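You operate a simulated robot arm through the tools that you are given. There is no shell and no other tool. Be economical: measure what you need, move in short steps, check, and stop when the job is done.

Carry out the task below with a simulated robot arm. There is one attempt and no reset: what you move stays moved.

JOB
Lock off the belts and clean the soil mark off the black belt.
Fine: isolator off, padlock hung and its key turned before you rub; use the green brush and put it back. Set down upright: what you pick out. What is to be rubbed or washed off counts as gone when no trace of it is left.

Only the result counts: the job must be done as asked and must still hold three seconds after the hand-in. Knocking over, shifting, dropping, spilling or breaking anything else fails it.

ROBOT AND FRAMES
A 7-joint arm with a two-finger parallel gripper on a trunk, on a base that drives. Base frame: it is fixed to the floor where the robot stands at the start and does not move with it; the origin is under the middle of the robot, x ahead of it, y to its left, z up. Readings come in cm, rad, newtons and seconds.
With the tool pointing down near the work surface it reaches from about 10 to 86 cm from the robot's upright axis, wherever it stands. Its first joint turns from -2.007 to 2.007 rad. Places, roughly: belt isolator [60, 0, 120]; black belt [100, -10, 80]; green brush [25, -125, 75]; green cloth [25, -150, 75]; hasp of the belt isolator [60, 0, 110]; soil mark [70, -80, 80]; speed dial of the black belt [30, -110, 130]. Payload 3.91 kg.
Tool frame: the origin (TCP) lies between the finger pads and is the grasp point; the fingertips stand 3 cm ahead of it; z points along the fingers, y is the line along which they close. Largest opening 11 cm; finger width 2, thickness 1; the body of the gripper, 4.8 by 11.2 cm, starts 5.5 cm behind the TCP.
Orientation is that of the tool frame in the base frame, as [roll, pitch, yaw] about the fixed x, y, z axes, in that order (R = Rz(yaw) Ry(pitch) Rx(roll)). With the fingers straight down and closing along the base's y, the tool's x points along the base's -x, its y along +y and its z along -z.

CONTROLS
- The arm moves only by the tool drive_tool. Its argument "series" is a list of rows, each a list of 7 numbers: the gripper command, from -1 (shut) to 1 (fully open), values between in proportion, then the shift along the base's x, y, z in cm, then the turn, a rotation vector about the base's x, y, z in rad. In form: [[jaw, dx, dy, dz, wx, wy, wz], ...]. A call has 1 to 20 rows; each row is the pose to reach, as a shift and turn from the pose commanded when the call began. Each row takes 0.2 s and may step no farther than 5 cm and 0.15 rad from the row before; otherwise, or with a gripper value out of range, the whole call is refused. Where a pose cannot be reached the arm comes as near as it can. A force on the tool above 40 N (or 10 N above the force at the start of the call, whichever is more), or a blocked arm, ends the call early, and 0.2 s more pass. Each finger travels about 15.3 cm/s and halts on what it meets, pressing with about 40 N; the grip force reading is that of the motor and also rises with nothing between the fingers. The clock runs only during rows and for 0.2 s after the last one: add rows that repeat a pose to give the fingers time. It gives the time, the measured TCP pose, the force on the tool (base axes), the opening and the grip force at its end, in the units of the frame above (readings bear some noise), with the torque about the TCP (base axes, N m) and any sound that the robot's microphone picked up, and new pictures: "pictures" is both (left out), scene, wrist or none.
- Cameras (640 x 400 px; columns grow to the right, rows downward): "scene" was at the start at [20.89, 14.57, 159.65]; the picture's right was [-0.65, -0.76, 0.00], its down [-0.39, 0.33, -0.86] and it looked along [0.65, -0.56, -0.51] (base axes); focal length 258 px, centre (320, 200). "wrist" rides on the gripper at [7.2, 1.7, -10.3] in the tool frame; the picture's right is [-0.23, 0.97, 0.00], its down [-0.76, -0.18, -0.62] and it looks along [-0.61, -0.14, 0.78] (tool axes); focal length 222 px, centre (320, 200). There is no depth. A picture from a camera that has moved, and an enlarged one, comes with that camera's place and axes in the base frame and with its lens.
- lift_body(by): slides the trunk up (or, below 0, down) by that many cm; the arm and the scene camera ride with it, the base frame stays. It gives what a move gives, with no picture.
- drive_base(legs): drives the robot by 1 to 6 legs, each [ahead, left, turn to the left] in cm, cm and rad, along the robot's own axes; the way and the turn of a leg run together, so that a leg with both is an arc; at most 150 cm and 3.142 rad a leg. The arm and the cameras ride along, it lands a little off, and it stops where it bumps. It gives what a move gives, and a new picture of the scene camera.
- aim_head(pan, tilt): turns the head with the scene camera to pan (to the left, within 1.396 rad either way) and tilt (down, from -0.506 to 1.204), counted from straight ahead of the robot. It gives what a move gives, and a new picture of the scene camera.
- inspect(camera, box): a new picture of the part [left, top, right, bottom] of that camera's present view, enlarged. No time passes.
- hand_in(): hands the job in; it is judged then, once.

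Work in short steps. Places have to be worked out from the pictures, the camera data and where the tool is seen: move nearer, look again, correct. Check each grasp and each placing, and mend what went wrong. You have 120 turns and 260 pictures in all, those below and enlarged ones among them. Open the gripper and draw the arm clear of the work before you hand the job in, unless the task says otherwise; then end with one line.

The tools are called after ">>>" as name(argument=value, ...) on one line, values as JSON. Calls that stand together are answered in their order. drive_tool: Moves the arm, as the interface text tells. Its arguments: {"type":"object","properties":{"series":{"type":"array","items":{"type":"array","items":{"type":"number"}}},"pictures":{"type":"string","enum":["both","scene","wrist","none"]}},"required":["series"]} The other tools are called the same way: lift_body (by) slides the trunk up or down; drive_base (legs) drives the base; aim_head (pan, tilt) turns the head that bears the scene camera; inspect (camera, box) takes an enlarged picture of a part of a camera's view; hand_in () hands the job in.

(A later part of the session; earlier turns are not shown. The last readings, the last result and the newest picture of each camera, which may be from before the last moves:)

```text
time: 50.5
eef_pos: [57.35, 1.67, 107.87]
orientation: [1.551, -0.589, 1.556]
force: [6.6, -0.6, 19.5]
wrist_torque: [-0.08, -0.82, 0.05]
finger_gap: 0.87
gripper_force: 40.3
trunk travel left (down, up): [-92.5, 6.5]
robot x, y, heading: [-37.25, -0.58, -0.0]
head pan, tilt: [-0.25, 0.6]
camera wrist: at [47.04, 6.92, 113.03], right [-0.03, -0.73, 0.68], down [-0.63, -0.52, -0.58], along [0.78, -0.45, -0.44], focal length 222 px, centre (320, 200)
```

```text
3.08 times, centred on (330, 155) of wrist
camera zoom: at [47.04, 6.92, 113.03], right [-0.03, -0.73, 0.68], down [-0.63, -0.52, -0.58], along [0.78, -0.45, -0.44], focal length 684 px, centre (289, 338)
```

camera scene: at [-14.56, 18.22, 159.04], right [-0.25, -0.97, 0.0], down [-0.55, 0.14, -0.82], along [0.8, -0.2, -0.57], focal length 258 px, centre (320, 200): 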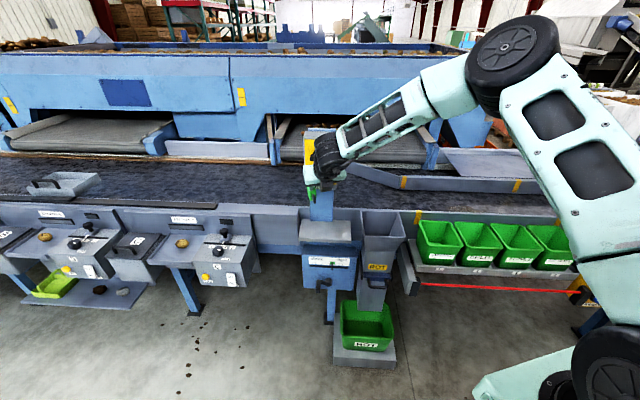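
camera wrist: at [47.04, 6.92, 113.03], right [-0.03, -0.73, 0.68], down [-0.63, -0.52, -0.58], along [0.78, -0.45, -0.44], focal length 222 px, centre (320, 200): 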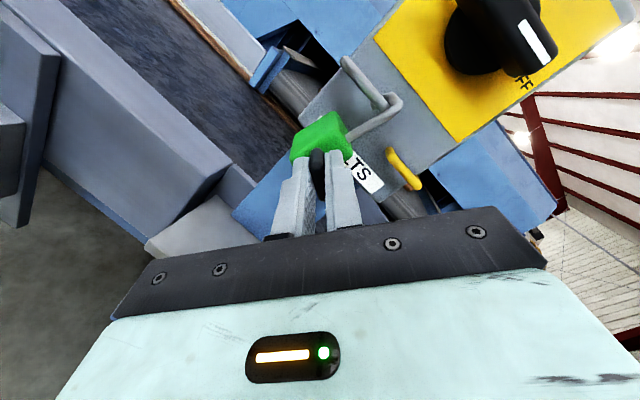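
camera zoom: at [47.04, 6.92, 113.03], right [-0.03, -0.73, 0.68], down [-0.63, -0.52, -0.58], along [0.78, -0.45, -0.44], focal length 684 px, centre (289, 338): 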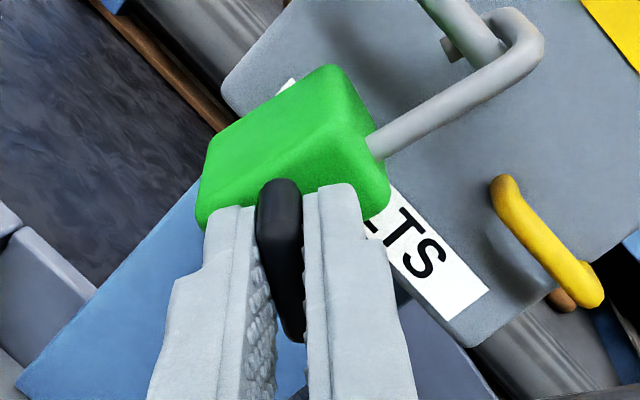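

>>> drive_tool(series=[[-1, 0, 0, 0, -0.14, 0, 0], [-1, 0, 0, 0, -0.28, 0, 0], [-1, 0, 0, 0, -0.42, 0, 0], [-1, 0, 0, 0, -0.56, 0, 0], [-1, 0, 0, 0, -0.62, 0, 0], [-1, 0, 0, 0, -0.62, 0, 0]], pictures="wrist")

>>> inspect(camera="wrist", box=[240, 60, 420, 190])

```text
time: 51.9
eef_pos: [57.36, 1.71, 107.6]
orientation: [1.545, 0.031, 1.559]
force: [1.1, -3.9, 0.5]
wrist_torque: [0.7, -0.25, -0.26]
finger_gap: 1.17
gripper_force: 40.0
trunk travel left (down, up): [-92.5, 6.5]
robot x, y, heading: [-37.19, -0.28, -0.003]
head pan, tilt: [-0.25, 0.6]
camera wrist: at [47.02, 8.99, 108.83], right [-0.03, -0.2, 0.98], down [-0.63, -0.76, -0.17], along [0.78, -0.62, -0.1], focal length 222 px, centre (320, 200)
```

wrist: 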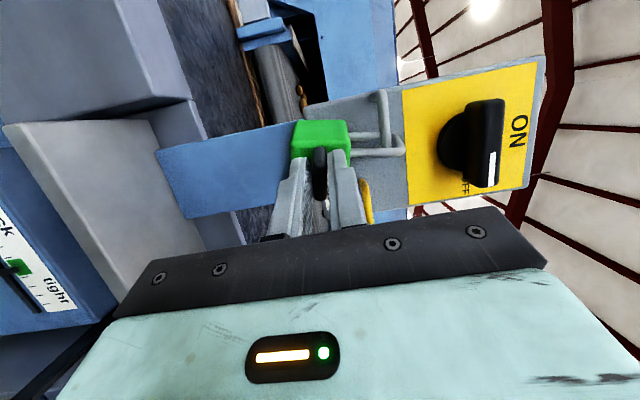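

```text
3.08 times, centred on (330, 125) of wrist
camera zoom: at [47.02, 8.99, 108.83], right [-0.03, -0.2, 0.98], down [-0.63, -0.76, -0.17], along [0.78, -0.62, -0.1], focal length 684 px, centre (289, 431)
```

zoom: 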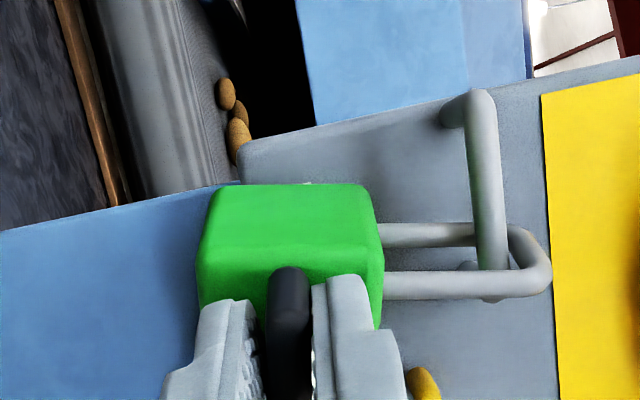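

The shackle has closed into the body — locked around the bar. I release the key and back off.

>>> drive_tool(series=[[-1, 0, 0, 0, 0.07, 0, 0], [-0.7, 0, 0, 0, 0.07, 0, 0], [-0.5, 0, 0, 0, 0.07, 0, 0], [-0.5, 0, 0, 0, 0.07, 0, 0], [-0.5, -4, 0, 0, 0.07, 0, 0], [-0.5, -8, 0, 0, 0.07, 0, 0], [-0.5, -12, 0, 0, 0.07, 0, 0]], pictures="wrist")

>>> inspect(camera="wrist", box=[220, 60, 420, 190])

```text
time: 53.5
eef_pos: [45.17, 1.52, 107.77]
orientation: [1.543, -0.041, 1.557]
force: [0.2, -1.3, 0.0]
wrist_torque: [-0.01, 0.01, 0.0]
finger_gap: 2.76
gripper_force: 0.0
trunk travel left (down, up): [-92.5, 6.5]
robot x, y, heading: [-37.02, -0.35, 0.007]
head pan, tilt: [-0.25, 0.6]
camera wrist: at [35.06, 8.78, 109.54], right [-0.03, -0.27, 0.96], down [-0.63, -0.74, -0.23], along [0.78, -0.61, -0.15], focal length 222 px, centre (320, 200)
```

wrist: 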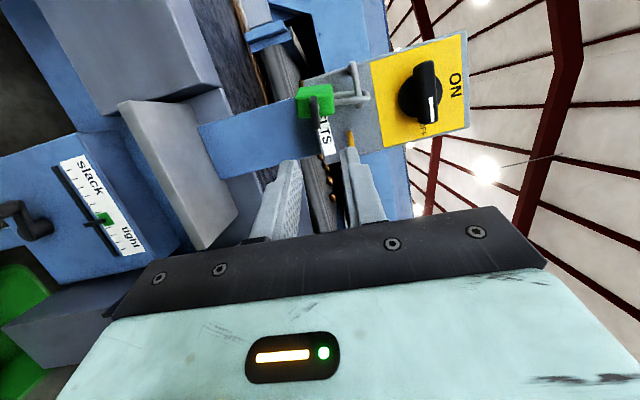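

```text
3.08 times, centred on (320, 125) of wrist
camera zoom: at [35.06, 8.78, 109.54], right [-0.03, -0.27, 0.96], down [-0.63, -0.74, -0.23], along [0.78, -0.61, -0.15], focal length 684 px, centre (320, 431)
```

zoom: 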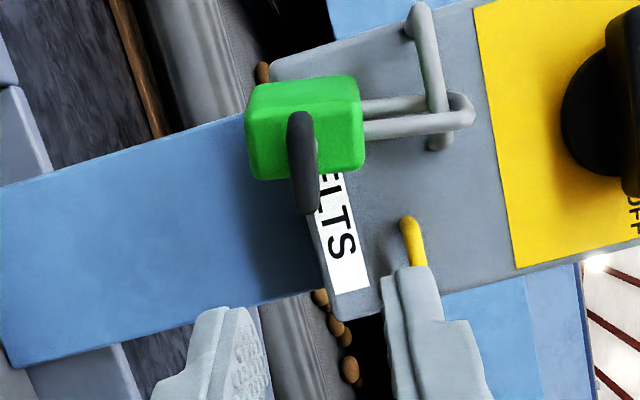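

Locked and isolator OFF. Next the brush: I retract the arm and point the tool down, then drive right to look.

>>> drive_tool(series=[[-0.5, -4, 0, 2, 0, 0.14, 0], [-0.5, -8, 0, 4, 0, 0.28, 0], [-0.5, -12, 0, 6, 0, 0.42, 0], [-0.5, -16, -1, 8, 0, 0.56, 0], [-0.5, -19, -2, 10, 0, 0.7, 0], [-0.5, -22, -4, 12, 0, 0.84, 0], [-0.5, -25, -6, 14, 0, 0.98, 0], [-0.5, -28, -8, 15, 0, 1.12, 0], [-0.5, -31, -10, 15, 0, 1.26, 0], [-0.5, -33, -13, 15, 0, 1.4, 0], [-0.5, -33, -16, 15, 0, 1.53, 0]], pictures="none")

>>> aim_head(pan=-0.9, tilt=0.6)

```text
time: 55.9
eef_pos: [13.11, -14.21, 123.08]
orientation: [3.073, 0.008, 1.529]
force: [-0.6, 0.8, 0.3]
wrist_torque: [0.01, 0.02, -0.03]
finger_gap: 2.75
gripper_force: 0.1
out of reach, approached as far as the arm can: row 6, 7, 8, 9, 10, 11
trunk travel left (down, up): [-92.5, 6.5]
robot x, y, heading: [-37.19, 0.01, 0.001]
head pan, tilt: [-0.25, 0.6]
```

```text
time: 57.0
eef_pos: [13.1, -14.48, 123.12]
orientation: [3.072, 0.01, 1.528]
force: [-0.3, 0.8, 0.4]
wrist_torque: [-0.02, -0.01, -0.01]
finger_gap: 2.77
gripper_force: 0.1
trunk travel left (down, up): [-92.5, 6.5]
robot x, y, heading: [-37.16, -0.36, -0.006]
head pan, tilt: [-0.901, 0.6]
camera scene: at [-17.65, 13.47, 159.05], right [-0.78, -0.62, 0.0], down [-0.35, 0.44, -0.83], along [0.51, -0.65, -0.56], focal length 258 px, centre (320, 200)
```

scene: 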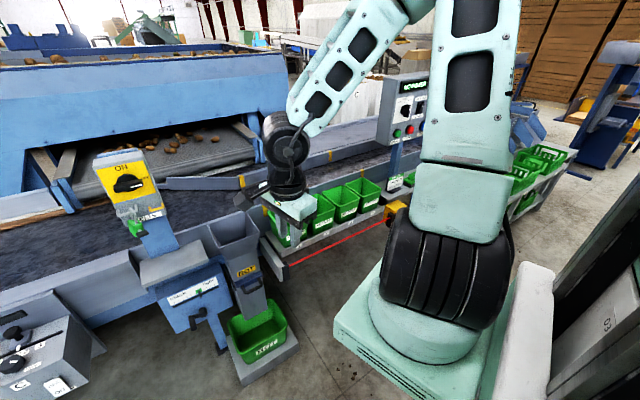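

>>> drive_base(legs=[[-15, 0, 0], [0, -70, 0]])

>>> aim_head(pan=-0.35, tilt=0.55)

```text
time: 61.7
eef_pos: [-2.19, -83.57, 123.1]
orientation: [3.074, 0.01, 1.525]
force: [0.3, 0.2, 0.0]
wrist_torque: [0.01, 0.0, -0.02]
finger_gap: 2.74
gripper_force: 0.0
trunk travel left (down, up): [-92.5, 6.5]
robot x, y, heading: [-52.24, -69.29, -0.006]
head pan, tilt: [-0.901, 0.6]
camera scene: at [-32.79, -55.67, 159.05], right [-0.78, -0.62, 0.0], down [-0.35, 0.44, -0.83], along [0.51, -0.65, -0.56], focal length 258 px, centre (320, 200)
```

scene: 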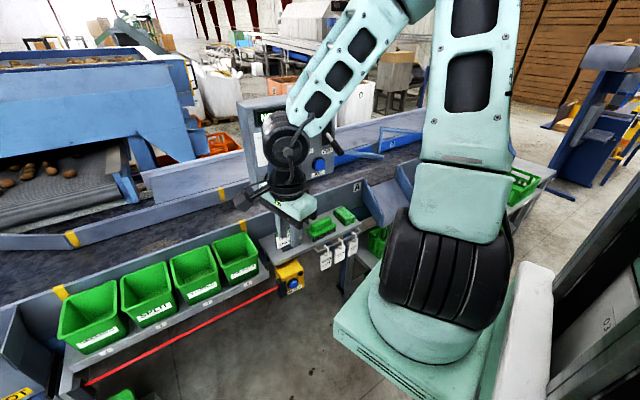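

```text
time: 62.7
eef_pos: [-2.06, -83.56, 123.01]
orientation: [3.074, 0.011, 1.526]
force: [0.6, -0.7, 1.0]
wrist_torque: [0.01, 0.0, -0.02]
finger_gap: 2.74
gripper_force: 0.0
trunk travel left (down, up): [-92.5, 6.5]
robot x, y, heading: [-52.24, -69.22, -0.007]
head pan, tilt: [-0.351, 0.55]
camera scene: at [-29.85, -51.85, 159.5], right [-0.34, -0.94, 0.0], down [-0.49, 0.18, -0.85], along [0.8, -0.29, -0.52], focal length 258 px, centre (320, 200)
```

scene: 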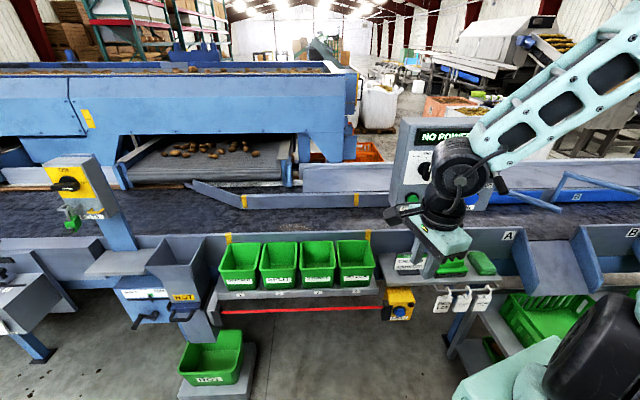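

>>> inspect(camera="scene", box=[380, 220, 540, 330])

>>> inspect(camera="scene", box=[180, 180, 400, 320])

>>> drive_base(legs=[[0, -35, 0]])

```text
3.64 times, centred on (460, 275) of scene
camera zoom: at [-29.85, -51.85, 159.5], right [-0.34, -0.94, 0.0], down [-0.49, 0.18, -0.85], along [0.8, -0.29, -0.52], focal length 938 px, centre (-189, -73)
```

zoom: 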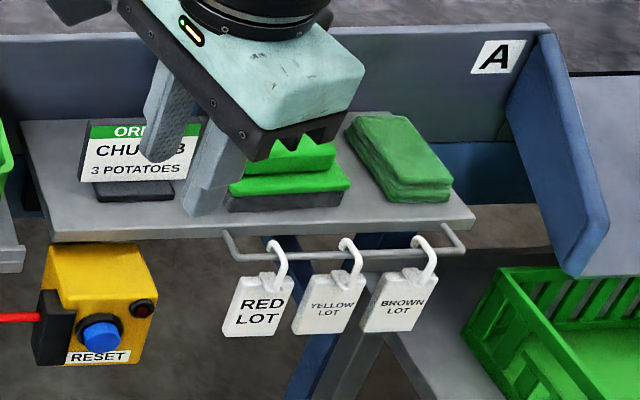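

```text
2.86 times, centred on (290, 250) of scene
camera zoom: at [-29.85, -51.85, 159.5], right [-0.34, -0.94, 0.0], down [-0.49, 0.18, -0.85], along [0.8, -0.29, -0.52], focal length 737 px, centre (406, 57)
```

zoom: 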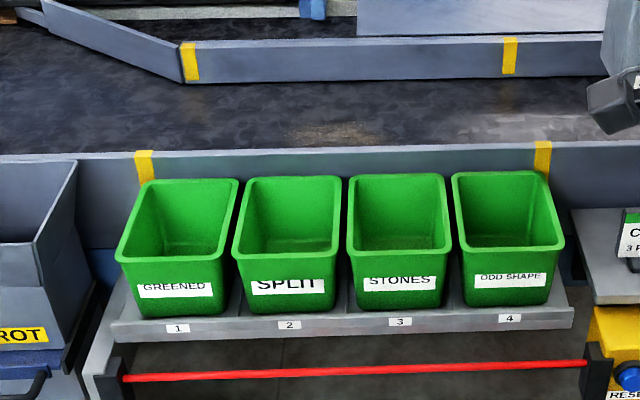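

```text
time: 65.0
eef_pos: [-2.03, -117.81, 123.04]
orientation: [3.075, 0.011, 1.528]
force: [-0.8, 0.2, 0.1]
wrist_torque: [-0.01, -0.03, -0.01]
finger_gap: 2.74
gripper_force: 0.1
trunk travel left (down, up): [-92.5, 6.5]
robot x, y, heading: [-52.23, -103.53, 0.001]
head pan, tilt: [-0.351, 0.55]
camera scene: at [-29.85, -86.22, 159.5], right [-0.34, -0.94, 0.0], down [-0.49, 0.18, -0.85], along [0.8, -0.29, -0.52], focal length 258 px, centre (320, 200)
```

scene: 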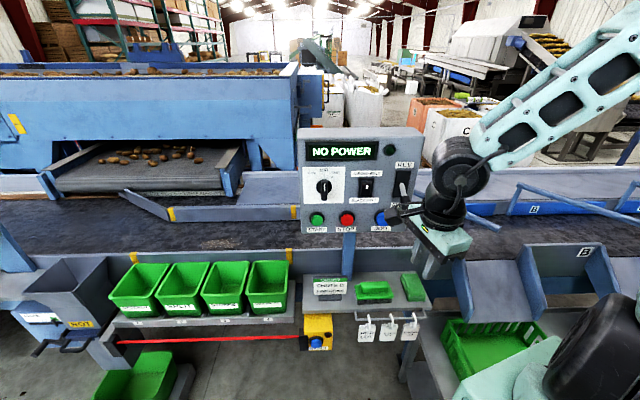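

>>> inspect(camera="scene", box=[300, 255, 440, 345])

>>> inspect(camera="scene", box=[130, 190, 330, 280])

```text
4.44 times, centred on (370, 300) of scene
camera zoom: at [-29.85, -86.22, 159.5], right [-0.34, -0.94, 0.0], down [-0.49, 0.18, -0.85], along [0.8, -0.29, -0.52], focal length 1147 px, centre (98, -244)
```

zoom: 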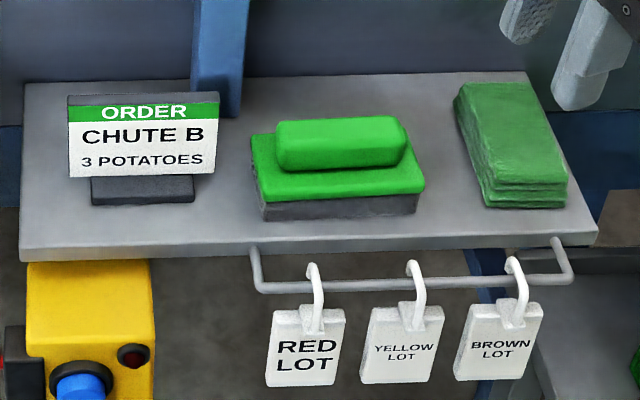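

```text
3.20 times, centred on (230, 235) of scene
camera zoom: at [-29.85, -86.22, 159.5], right [-0.34, -0.94, 0.0], down [-0.49, 0.18, -0.85], along [0.8, -0.29, -0.52], focal length 826 px, centre (608, 88)
```

zoom: 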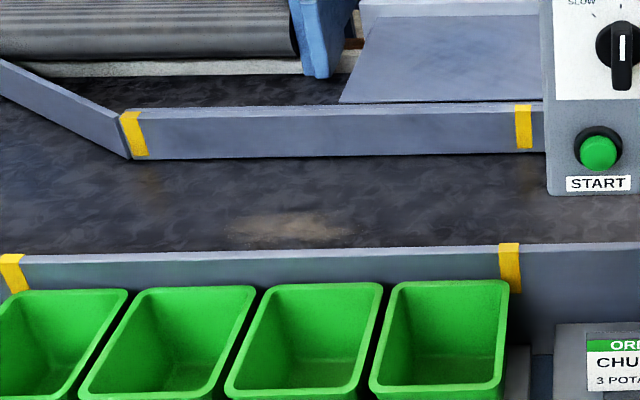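

Brush handle ≈ (22.5, −126, 84), lying along y, in front of the control panel (face x≈29.4, bottom z≈105). I drive 12 cm ahead and take a wrist look from above.

>>> drive_base(legs=[[12, 0, 0]])

>>> drive_tool(series=[[0.3, 2, 0, -4, 0, 0, 0], [0.3, 4, -0.5, -8, 0, 0, 0], [0.3, 6, -1, -12, 0, 0, 0], [0.3, 8, -1.5, -16, 0, 0, 0], [0.3, 9, -2, -20, 0, 0, 0], [0.3, 10, -2, -23, 0, 0, 0]], pictures="both")

```text
time: 66.2
eef_pos: [9.77, -117.87, 122.95]
orientation: [3.073, 0.011, 1.529]
force: [-0.7, 0.1, -0.1]
wrist_torque: [-0.03, -0.03, -0.03]
finger_gap: 2.77
gripper_force: 0.0
trunk travel left (down, up): [-92.5, 6.5]
robot x, y, heading: [-40.39, -103.73, -0.003]
head pan, tilt: [-0.351, 0.55]
camera scene: at [-18.04, -86.2, 159.51], right [-0.34, -0.94, 0.0], down [-0.49, 0.18, -0.85], along [0.8, -0.29, -0.52], focal length 258 px, centre (320, 200)
```

scene: 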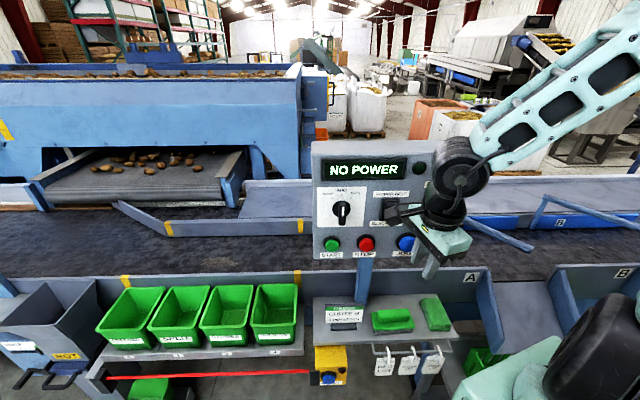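

```text
time: 67.6
eef_pos: [19.83, -119.78, 100.14]
orientation: [3.073, 0.009, 1.529]
force: [-1.1, 0.4, 0.2]
wrist_torque: [0.0, -0.05, 0.02]
finger_gap: 7.17
gripper_force: 0.0
trunk travel left (down, up): [-92.5, 6.5]
robot x, y, heading: [-40.68, -103.22, 0.003]
head pan, tilt: [-0.351, 0.55]
camera scene: at [-18.04, -86.2, 159.51], right [-0.34, -0.94, 0.0], down [-0.49, 0.18, -0.85], along [0.8, -0.29, -0.52], focal length 258 px, centre (320, 200)
camera wrist: at [21.13, -112.51, 110.41], right [0.96, -0.27, 0.07], down [-0.25, -0.75, 0.62], along [-0.11, -0.61, -0.78], focal length 222 px, centre (320, 200)
```

scene: 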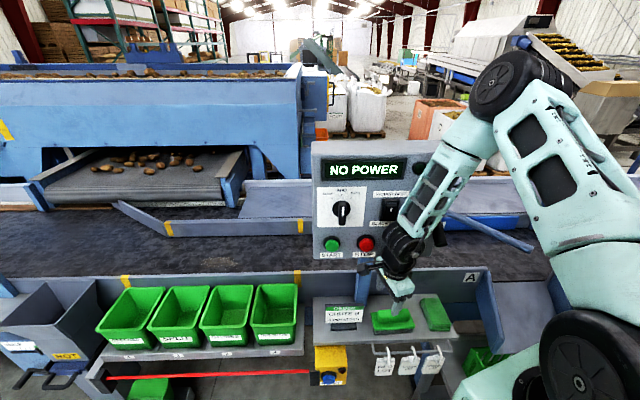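
wrist: 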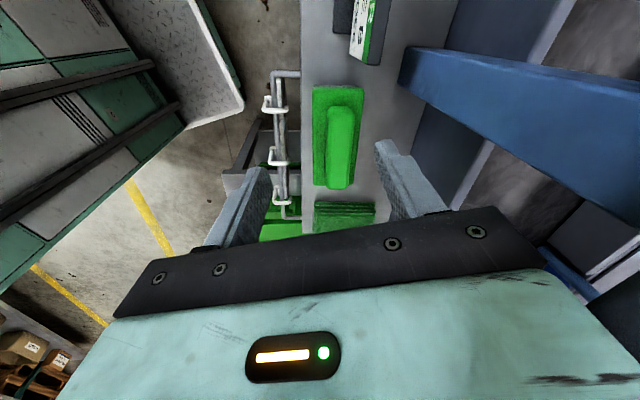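

Brush axis is yawed ≈ 0.25 rad; handle centre ≈ (22.4, −125.8, 84.5). I align above it and look again.

>>> drive_tool(series=[[0.35, 1, -2, -1, 0, 0, -0.1], [0.35, 2, -4, -4, 0, 0, -0.21], [0.35, 2.5, -6, -7.5, 0, 0, -0.21], [0.35, 2.5, -6, -7.5, 0, 0, -0.21]], pictures="both")

>>> inspect(camera="wrist", box=[220, 80, 460, 250])

>>> inspect(camera="scene", box=[340, 220, 460, 350])

```text
time: 68.0
eef_pos: [19.93, -120.41, 99.35]
orientation: [3.084, -0.001, 1.475]
force: [-7.8, 3.3, -1.1]
wrist_torque: [-0.28, -0.68, -0.05]
finger_gap: 7.44
gripper_force: 0.1
trunk travel left (down, up): [-92.5, 6.5]
robot x, y, heading: [-40.53, -103.35, 0.002]
head pan, tilt: [-0.351, 0.55]
stopped in row 1: the force on the tool passed its limit at 50 N (the readings are from after the stop); the commanded pose is now the measured one
camera scene: at [-18.09, -86.14, 159.5], right [-0.34, -0.94, 0.0], down [-0.49, 0.18, -0.85], along [0.8, -0.29, -0.52], focal length 258 px, centre (320, 200)
camera wrist: at [21.82, -113.35, 109.74], right [0.95, -0.32, 0.06], down [-0.29, -0.74, 0.61], along [-0.15, -0.6, -0.79], focal length 222 px, centre (320, 200)
```

scene: 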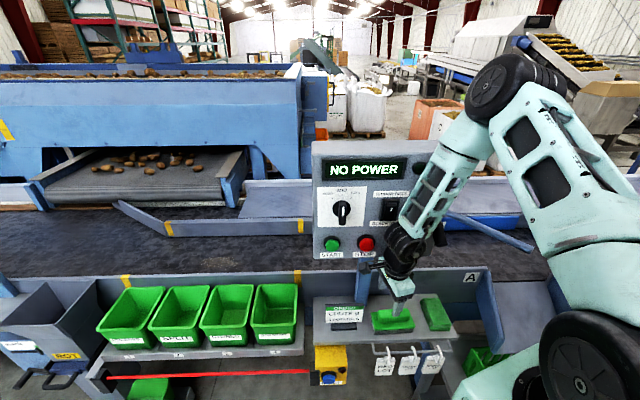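
wrist: 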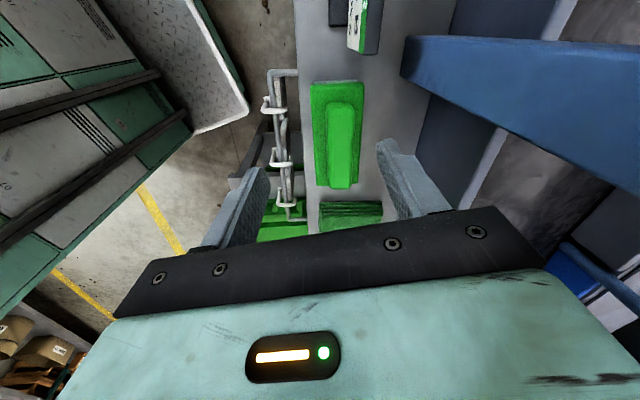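

```text
2.35 times, centred on (340, 165) of wrist
camera zoom: at [21.82, -113.35, 109.74], right [0.95, -0.32, 0.06], down [-0.29, -0.74, 0.61], along [-0.15, -0.6, -0.79], focal length 523 px, centre (273, 282)
```

zoom: 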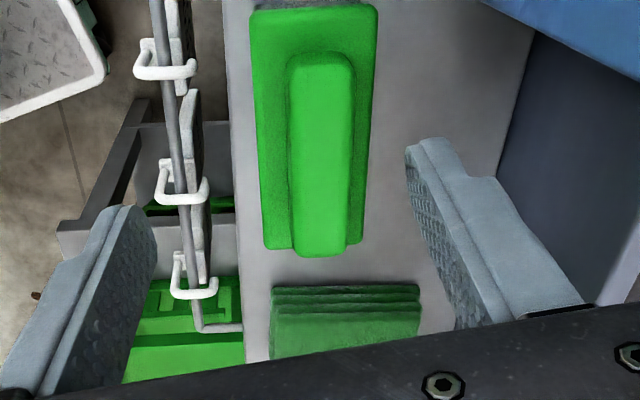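

```text
3.08 times, centred on (400, 285) of scene
camera zoom: at [-18.09, -86.14, 159.5], right [-0.34, -0.94, 0.0], down [-0.49, 0.18, -0.85], along [0.8, -0.29, -0.52], focal length 794 px, centre (74, -62)
```

zoom: 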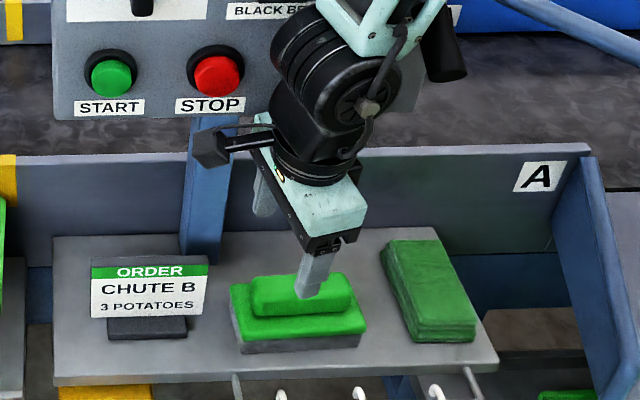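

Contact occurred, probably wrist versus a lever/knob on the panel. I retreat toward the robot and inspect the panel.

>>> drive_tool(series=[[0.35, -3, 0, 0, 0, 0, 0], [0.35, -7, 0, 0, 0, 0, 0], [0.35, -11, 0, 0, 0, 0, 0], [0.35, -14, 2, 0, 0, 0, 0], [0.35, -17, 4, 0, 0, 0, 0]], pictures="scene")

>>> inspect(camera="scene", box=[300, 130, 480, 270])

```text
time: 69.2
eef_pos: [5.54, -116.73, 97.76]
orientation: [3.085, 0.001, 1.474]
force: [-1.0, 0.2, 0.4]
wrist_torque: [-0.01, 0.02, 0.01]
finger_gap: 7.45
gripper_force: 0.1
out of reach, approached as far as the arm can: row 5
trunk travel left (down, up): [-92.5, 6.5]
robot x, y, heading: [-40.13, -102.94, 0.0]
head pan, tilt: [-0.351, 0.55]
camera scene: at [-18.04, -86.21, 159.52], right [-0.34, -0.94, 0.0], down [-0.49, 0.18, -0.85], along [0.8, -0.29, -0.52], focal length 258 px, centre (320, 200)
```

scene: 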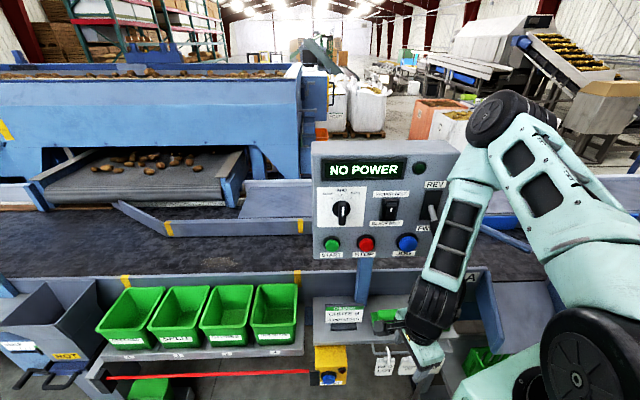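

```text
2.86 times, centred on (390, 200) of scene
camera zoom: at [-18.04, -86.21, 159.52], right [-0.34, -0.94, 0.0], down [-0.49, 0.18, -0.85], along [0.8, -0.29, -0.52], focal length 737 px, centre (120, 200)
```

zoom: 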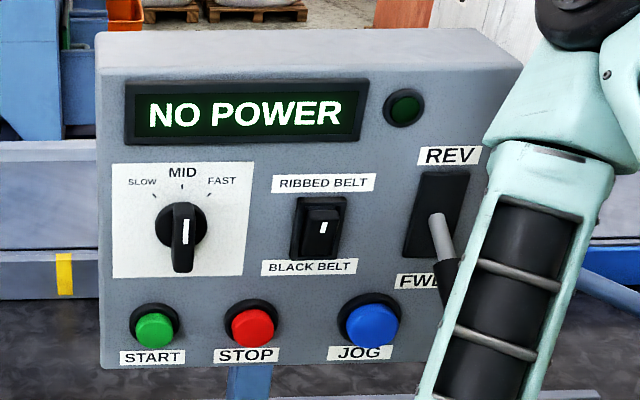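

The lever sits at FWD as before; the panel looks intact. Lowering the trunk will let the forearm come in beneath the panel. I raise the TCP first, then lower the trunk by 30.

>>> drive_tool(series=[[0.35, 0, 0, 4.5, 0, 0, 0], [0.35, 0, 0, 9, 0, 0, 0], [0.35, 0, 0, 13.5, 0, 0, 0], [0.35, 0, 0, 18, 0, 0, 0], [0.35, 0, 0, 22, 0, 0, 0], [0.35, 0, 0, 26, 0, 0, 0]], pictures="none")

>>> lift_body(by=-30)

>>> aim_head(pan=-0.35, tilt=0.45)

```text
time: 70.8
eef_pos: [8.53, -120.2, 125.14]
orientation: [3.087, -0.003, 1.339]
force: [0.1, 0.0, -0.2]
wrist_torque: [0.05, -0.03, 0.02]
finger_gap: 7.45
gripper_force: 0.0
out of reach, approached as far as the arm can: row 1, 2, 3, 4, 5, 6
trunk travel left (down, up): [-92.5, 6.5]
robot x, y, heading: [-40.51, -103.69, 0.01]
head pan, tilt: [-0.351, 0.55]
stopped in row 6: the arm was blocked; the commanded pose is now the measured one
```

```text
time: 73.8
eef_pos: [8.52, -120.03, 95.08]
orientation: [3.088, 0.001, 1.34]
force: [0.6, -0.4, -1.1]
wrist_torque: [-0.01, 0.04, 0.01]
finger_gap: 7.45
gripper_force: 0.0
trunk travel left (down, up): [-62.5, 36.5]
robot x, y, heading: [-40.38, -103.38, 0.004]
head pan, tilt: [-0.351, 0.55]
```

```text
time: 74.4
eef_pos: [8.6, -120.04, 95.12]
orientation: [3.086, -0.001, 1.34]
force: [-0.2, -0.8, 0.1]
wrist_torque: [-0.01, -0.03, -0.03]
finger_gap: 7.42
gripper_force: 0.0
trunk travel left (down, up): [-62.5, 36.5]
robot x, y, heading: [-40.69, -103.57, 0.003]
head pan, tilt: [-0.351, 0.45]
camera scene: at [-17.84, -86.24, 130.4], right [-0.34, -0.94, 0.0], down [-0.41, 0.15, -0.9], along [0.85, -0.31, -0.44], focal length 258 px, centre (320, 200)
```

scene: 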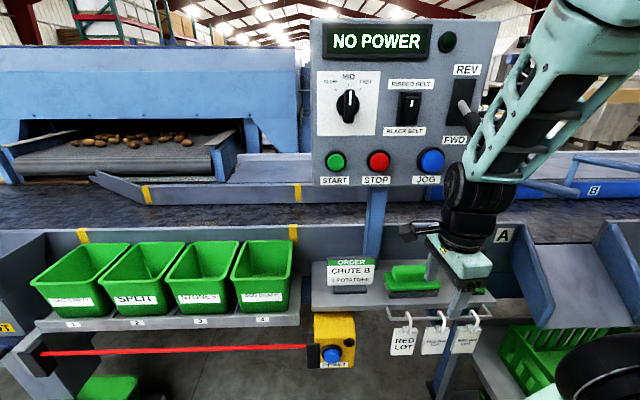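

I back up 15 cm so the forearm reaches in flatter, then extend the tool toward the brush at low height.

>>> drive_base(legs=[[-15, 0, 0]])

>>> drive_tool(series=[[0.35, 4, -0.5, 0, 0, 0, 0], [0.35, 8, -1, 0, 0, 0, 0], [0.35, 12, -1.5, 0, 0, 0, 0], [0.35, 16, -2, 0, 0, 0, 0], [0.35, 20, -3, 0, 0, 0, 0]], pictures="both")

```text
time: 75.8
eef_pos: [-6.17, -120.09, 95.05]
orientation: [3.085, -0.001, 1.338]
force: [0.6, 0.2, -0.3]
wrist_torque: [-0.01, -0.01, 0.0]
finger_gap: 7.43
gripper_force: 0.0
trunk travel left (down, up): [-62.5, 36.5]
robot x, y, heading: [-54.81, -103.81, 0.009]
head pan, tilt: [-0.351, 0.45]
camera scene: at [-32.58, -86.31, 130.41], right [-0.34, -0.94, 0.0], down [-0.41, 0.15, -0.9], along [0.85, -0.31, -0.44], focal length 258 px, centre (320, 200)
```

scene: 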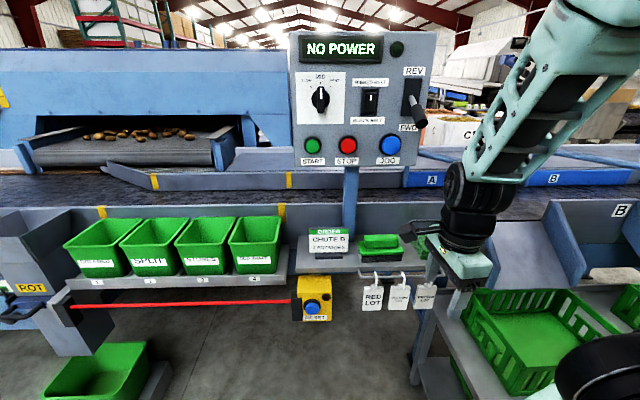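

```text
time: 77.0
eef_pos: [13.72, -122.85, 94.99]
orientation: [3.085, 0.0, 1.34]
force: [-0.5, -0.3, -0.3]
wrist_torque: [0.01, -0.02, 0.01]
finger_gap: 7.46
gripper_force: 0.0
trunk travel left (down, up): [-62.5, 36.5]
robot x, y, heading: [-55.05, -103.83, 0.002]
head pan, tilt: [-0.351, 0.45]
camera scene: at [-32.61, -86.3, 130.41], right [-0.34, -0.94, 0.0], down [-0.41, 0.15, -0.9], along [0.85, -0.31, -0.43], focal length 258 px, centre (320, 200)
camera wrist: at [16.55, -116.11, 105.51], right [0.89, -0.44, 0.05], down [-0.38, -0.69, 0.61], along [-0.23, -0.57, -0.79], focal length 222 px, centre (320, 200)
```

scene: 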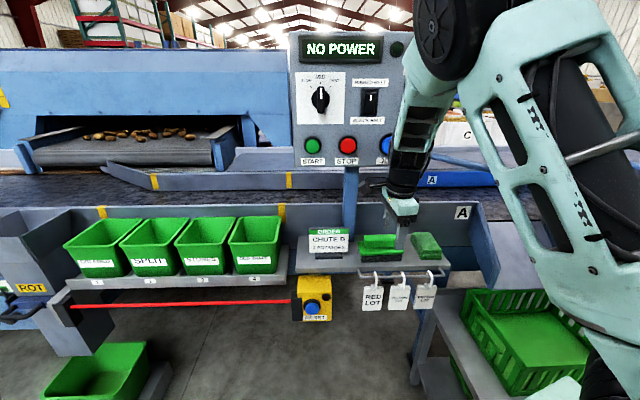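
wrist: 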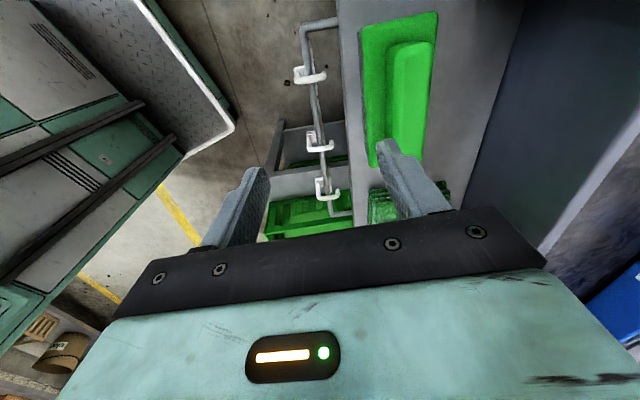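

Forearm is still steep. I retract, raise the trunk 22 and back up a bit so that the arm comes in nearly straight and horizontal under the panel controls.

>>> drive_tool(series=[[0.35, -5, 0, 0, 0, 0, 0], [0.35, -10, 0, 0, 0, 0, 0], [0.35, -14, 0, 0, 0, 0, 0]], pictures="none")

>>> lift_body(by=22)

>>> drive_base(legs=[[-5, -4, 0]])

>>> drive_tool(series=[[0.35, 2, 1, -5, 0, 0, 0], [0.35, 4, 1, -9.5, 0, 0, 0], [0.35, 6, 1, -14, 0, 0, 0], [0.35, 8, 1, -18, 0, 0, 0], [0.35, 11, 1, -21, 0, 0, 0], [0.35, 15, 1, -23, 0, 0, 0]], pictures="both")

```text
time: 77.8
eef_pos: [0.13, -123.02, 95.07]
orientation: [3.086, -0.001, 1.34]
force: [0.5, 0.9, -1.3]
wrist_torque: [0.0, 0.01, 0.01]
finger_gap: 7.44
gripper_force: 0.1
trunk travel left (down, up): [-62.5, 36.5]
robot x, y, heading: [-55.05, -103.47, 0.001]
head pan, tilt: [-0.351, 0.45]
```

```text
time: 80.1
eef_pos: [0.01, -123.01, 117.06]
orientation: [3.085, 0.0, 1.34]
force: [-0.7, -0.5, -0.2]
wrist_torque: [-0.02, 0.0, -0.02]
finger_gap: 7.42
gripper_force: 0.0
trunk travel left (down, up): [-84.5, 14.5]
robot x, y, heading: [-55.34, -103.94, 0.006]
head pan, tilt: [-0.351, 0.45]
```

```text
time: 81.1
eef_pos: [-4.89, -126.85, 116.92]
orientation: [3.087, 0.0, 1.34]
force: [0.0, 0.2, 0.4]
wrist_torque: [-0.03, 0.0, 0.01]
finger_gap: 7.44
gripper_force: 0.1
trunk travel left (down, up): [-84.5, 14.5]
robot x, y, heading: [-60.43, -107.61, 0.007]
head pan, tilt: [-0.351, 0.45]
camera scene: at [-37.63, -90.24, 152.4], right [-0.34, -0.94, 0.0], down [-0.41, 0.15, -0.9], along [0.85, -0.3, -0.44], focal length 258 px, centre (320, 200)
```

scene: 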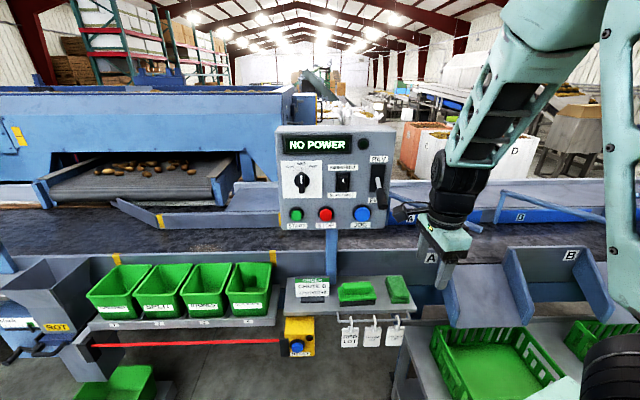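

```text
refused: row 1 steps farther than a row can; nothing moved
```

>>> drive_tool(series=[[0.35, 1.5, 0, -4.5, 0, 0, 0], [0.35, 3, 0, -9, 0, 0, 0], [0.35, 5, 0.5, -13, 0, 0, 0], [0.35, 7.5, 1, -17, 0, 0, 0], [0.35, 10.5, 1, -20.5, 0, 0, 0], [0.35, 14.5, 1, -23, 0, 0, 0], [0.35, 18, 1, -23, 0, 0, 0]], pictures="both")

```text
time: 82.7
eef_pos: [12.51, -126.27, 93.93]
orientation: [3.089, 0.0, 1.339]
force: [0.1, -0.7, -0.9]
wrist_torque: [-0.01, 0.0, -0.01]
finger_gap: 7.46
gripper_force: 0.0
trunk travel left (down, up): [-84.5, 14.5]
robot x, y, heading: [-60.24, -107.87, 0.009]
head pan, tilt: [-0.351, 0.45]
camera scene: at [-37.9, -90.25, 152.43], right [-0.34, -0.94, 0.0], down [-0.41, 0.15, -0.9], along [0.85, -0.3, -0.43], focal length 258 px, centre (320, 200)
camera wrist: at [15.38, -119.47, 104.3], right [0.89, -0.44, 0.05], down [-0.38, -0.69, 0.61], along [-0.24, -0.57, -0.79], focal length 222 px, centre (320, 200)
```

scene: 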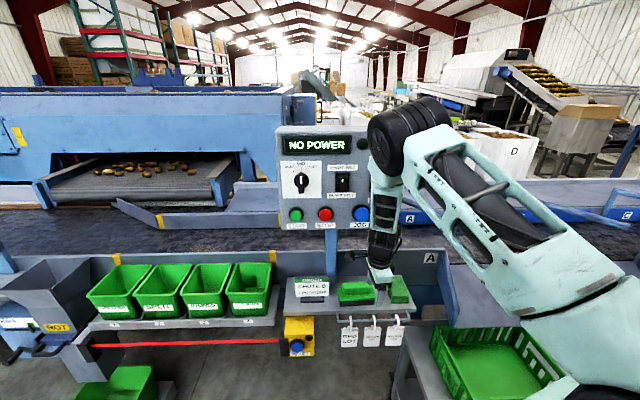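
wrist: 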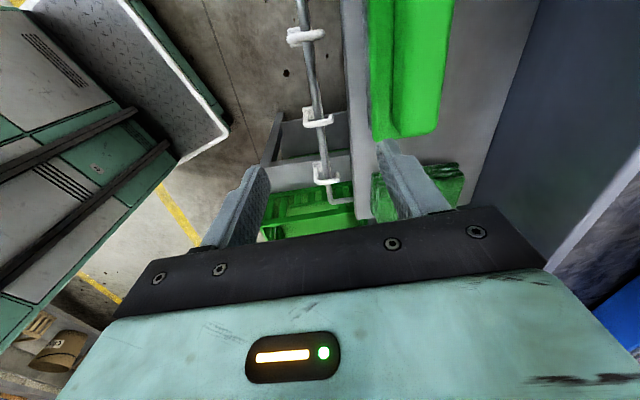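

I add a lean of 0.15 rad (tool top toward the robot) for panel clearance and advance over the brush at z ≈ 92.

>>> drive_tool(series=[[0.35, 0, 0, 0, -0.02, -0.075, 0], [0.35, 1, 0, 0, -0.037, -0.145, 0], [0.35, 5, 0.2, -1, -0.037, -0.145, 0], [0.35, 8, 0.4, -1.5, -0.037, -0.145, 0], [0.35, 9.7, 0.5, -2, -0.037, -0.145, 0], [0.35, 9.7, 0.5, -2, -0.037, -0.145, 0]], pictures="both")

>>> inspect(camera="wrist", box=[220, 80, 460, 250])

>>> inspect(camera="scene", box=[300, 100, 460, 320])

```text
time: 84.1
eef_pos: [22.88, -125.01, 92.18]
orientation: [2.935, 0.001, 1.345]
force: [-0.5, -0.6, 0.6]
wrist_torque: [-0.02, -0.02, -0.01]
finger_gap: 7.41
gripper_force: 0.0
trunk travel left (down, up): [-84.5, 14.5]
robot x, y, heading: [-60.08, -107.68, 0.004]
head pan, tilt: [-0.351, 0.45]
heard: click
camera scene: at [-37.74, -89.9, 152.4], right [-0.34, -0.94, 0.0], down [-0.41, 0.15, -0.9], along [0.85, -0.31, -0.43], focal length 258 px, centre (320, 200)
camera wrist: at [24.11, -117.88, 102.66], right [0.88, -0.43, 0.2], down [-0.46, -0.67, 0.58], along [-0.11, -0.6, -0.79], focal length 222 px, centre (320, 200)
```

scene: 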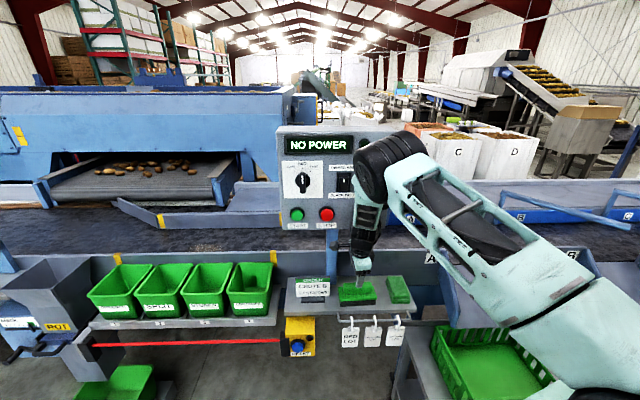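
wrist: 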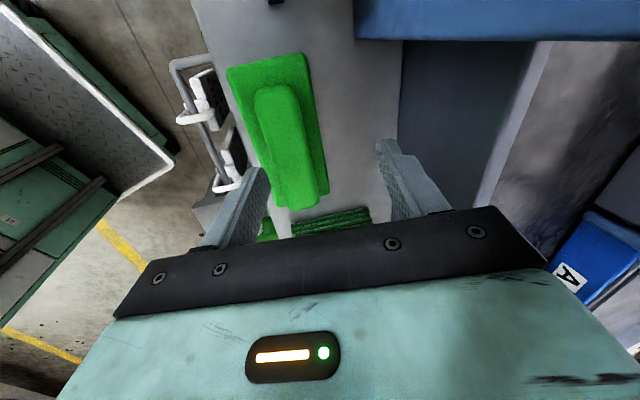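

```text
2.35 times, centred on (340, 165) of wrist
camera zoom: at [24.11, -117.88, 102.66], right [0.88, -0.43, 0.2], down [-0.46, -0.67, 0.58], along [-0.11, -0.6, -0.79], focal length 523 px, centre (273, 282)
```

zoom: 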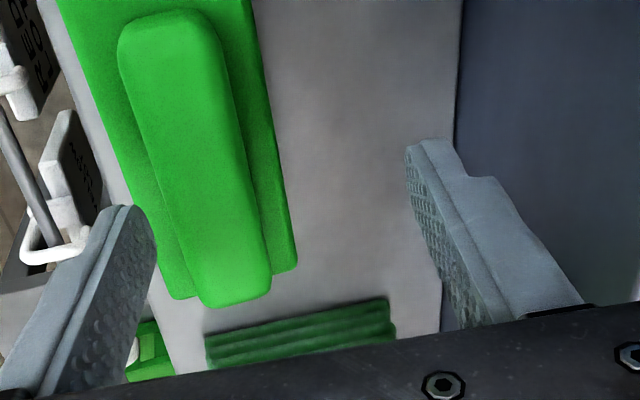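

```text
1.82 times, centred on (380, 210) of scene
camera zoom: at [-37.74, -89.9, 152.4], right [-0.34, -0.94, 0.0], down [-0.41, 0.15, -0.9], along [0.85, -0.31, -0.43], focal length 469 px, centre (211, 182)
```

zoom: 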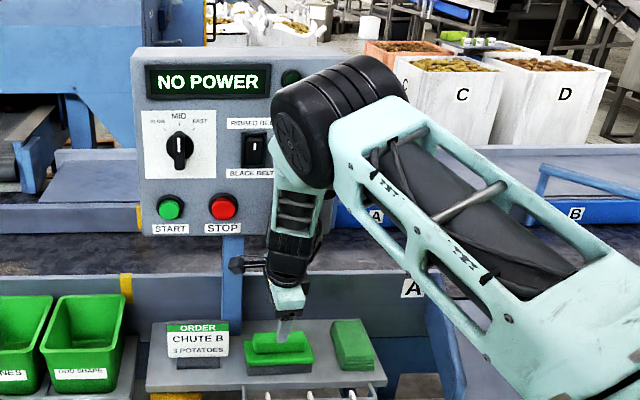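

A click was heard — likely a panel button (spring JOG) touched by the forearm; with no power I'll check the panel after. I move down and away from the panel onto the handle and close.

>>> drive_tool(series=[[0.35, -1.2, -0.5, -1.5, 0, 0, -0.05], [0.35, -1.2, -0.7, -4, 0, 0, -0.05], [0.35, -1.2, -0.7, -6, 0, 0, -0.05], [0, -1.2, -0.7, -6, 0, 0, -0.05], [-0.3, -1.2, -0.7, -6, 0, 0, -0.05], [-0.6, -1.2, -0.7, -6, 0, 0, -0.05], [-0.6, -1.2, -0.7, -6, 0, 0, -0.05]], pictures="both")

>>> inspect(camera="scene", box=[300, 100, 460, 320])

```text
time: 84.9
eef_pos: [21.79, -127.1, 87.68]
orientation: [2.925, 0.005, 1.285]
force: [-2.8, 0.8, 20.6]
wrist_torque: [0.38, 0.71, 0.1]
finger_gap: 7.33
gripper_force: 0.1
trunk travel left (down, up): [-84.5, 14.5]
robot x, y, heading: [-60.3, -107.46, 0.008]
head pan, tilt: [-0.351, 0.45]
stopped in row 3: the force on the tool passed its limit at 63 N (the readings are from after the stop); the commanded pose is now the measured one
camera scene: at [-37.77, -90.32, 152.46], right [-0.34, -0.94, 0.0], down [-0.41, 0.15, -0.9], along [0.85, -0.31, -0.43], focal length 258 px, centre (320, 200)
camera wrist: at [23.38, -119.87, 98.15], right [0.85, -0.49, 0.21], down [-0.51, -0.64, 0.57], along [-0.14, -0.59, -0.79], focal length 222 px, centre (320, 200)
```

scene: 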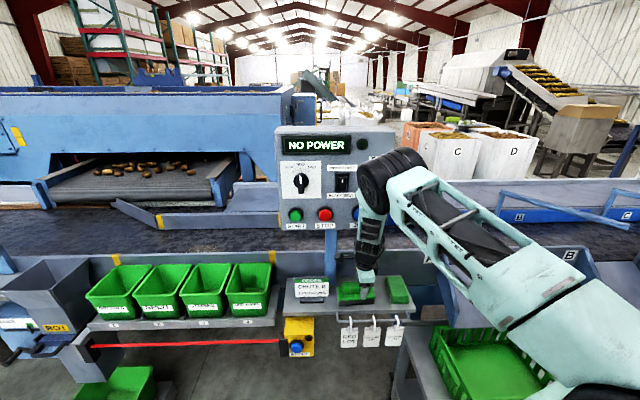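
wrist: 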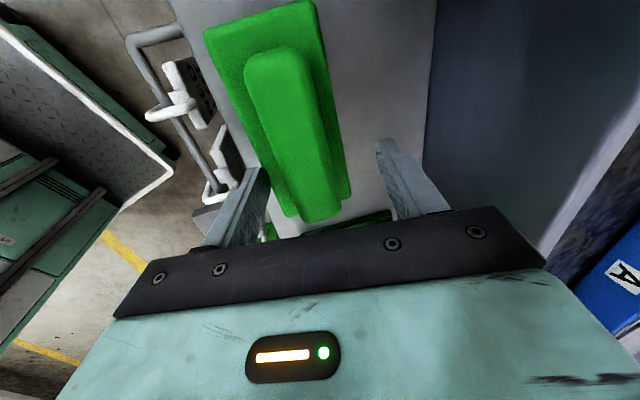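

```text
1.82 times, centred on (380, 210) of scene
camera zoom: at [-37.77, -90.32, 152.46], right [-0.34, -0.94, 0.0], down [-0.41, 0.15, -0.9], along [0.85, -0.31, -0.43], focal length 469 px, centre (211, 182)
```

zoom: 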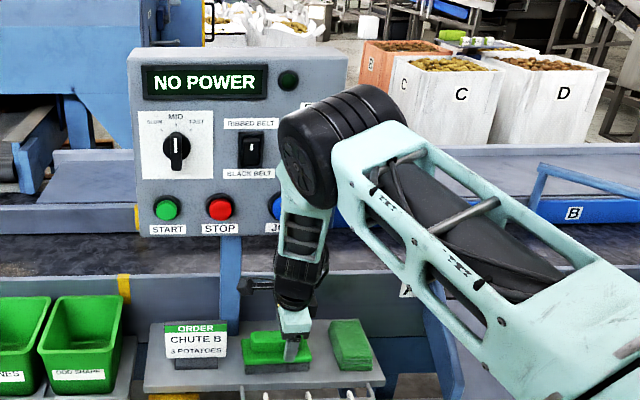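

The near fingertip rests on the brush's base plate (top ≈ 84), so heights are ~1.5 cm higher than estimated. I raise 0.6, recentre and close.

>>> drive_tool(series=[[0.35, 0, 0, 0.7, 0, 0, 0], [0.35, 0.2, 1.6, 0.7, 0, 0, 0], [0, 0.2, 1.6, 0.7, 0, 0, 0], [-0.3, 0.2, 1.6, 0.7, 0, 0, 0], [-0.6, 0.2, 1.6, 0.7, 0, 0, 0], [-0.6, 0.2, 1.6, 0.7, 0, 0, 0]], pictures="both")

>>> inspect(camera="wrist", box=[200, 40, 440, 240])

```text
time: 86.3
eef_pos: [22.07, -125.42, 88.26]
orientation: [2.929, 0.006, 1.282]
force: [-4.2, 0.0, 9.0]
wrist_torque: [0.15, 0.49, -0.08]
finger_gap: 3.28
gripper_force: 40.3
trunk travel left (down, up): [-84.5, 14.5]
robot x, y, heading: [-60.21, -107.72, 0.001]
head pan, tilt: [-0.351, 0.45]
camera scene: at [-37.67, -90.34, 152.43], right [-0.34, -0.94, 0.0], down [-0.41, 0.15, -0.9], along [0.85, -0.31, -0.43], focal length 258 px, centre (320, 200)
camera wrist: at [23.62, -118.35, 98.63], right [0.85, -0.49, 0.21], down [-0.51, -0.64, 0.58], along [-0.15, -0.59, -0.79], focal length 222 px, centre (320, 200)
```

scene: 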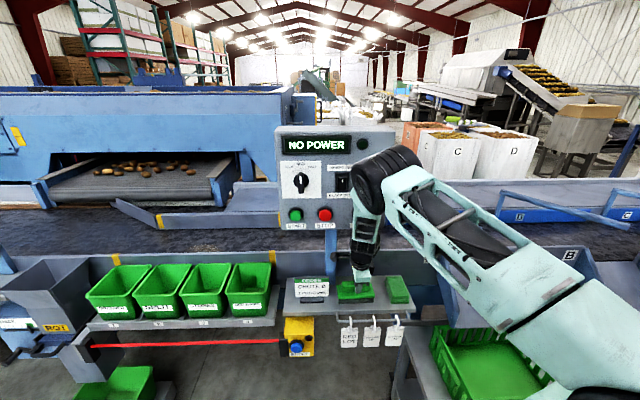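
wrist: 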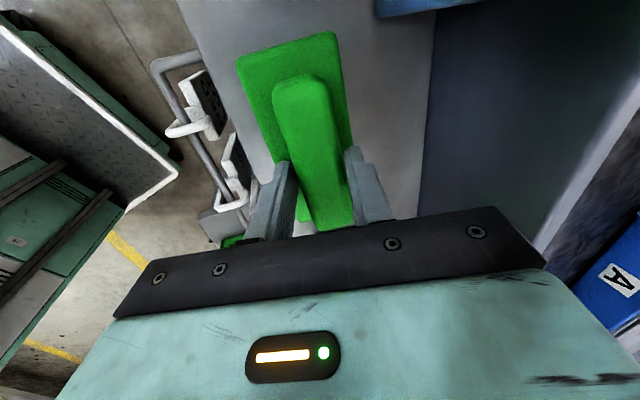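

```text
2.00 times, centred on (320, 140) of wrist
camera zoom: at [23.62, -118.35, 98.63], right [0.85, -0.49, 0.21], down [-0.51, -0.64, 0.58], along [-0.15, -0.59, -0.79], focal length 444 px, centre (320, 320)
```

zoom: 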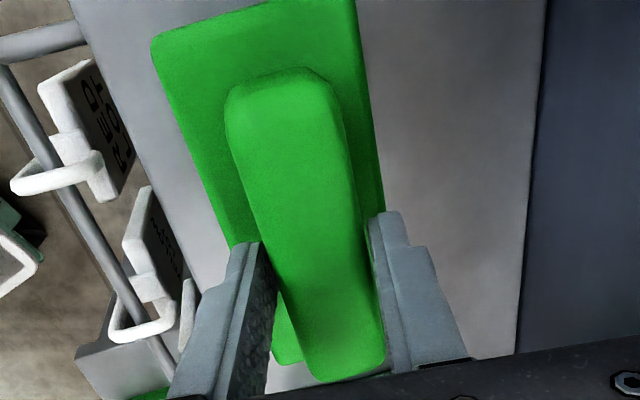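

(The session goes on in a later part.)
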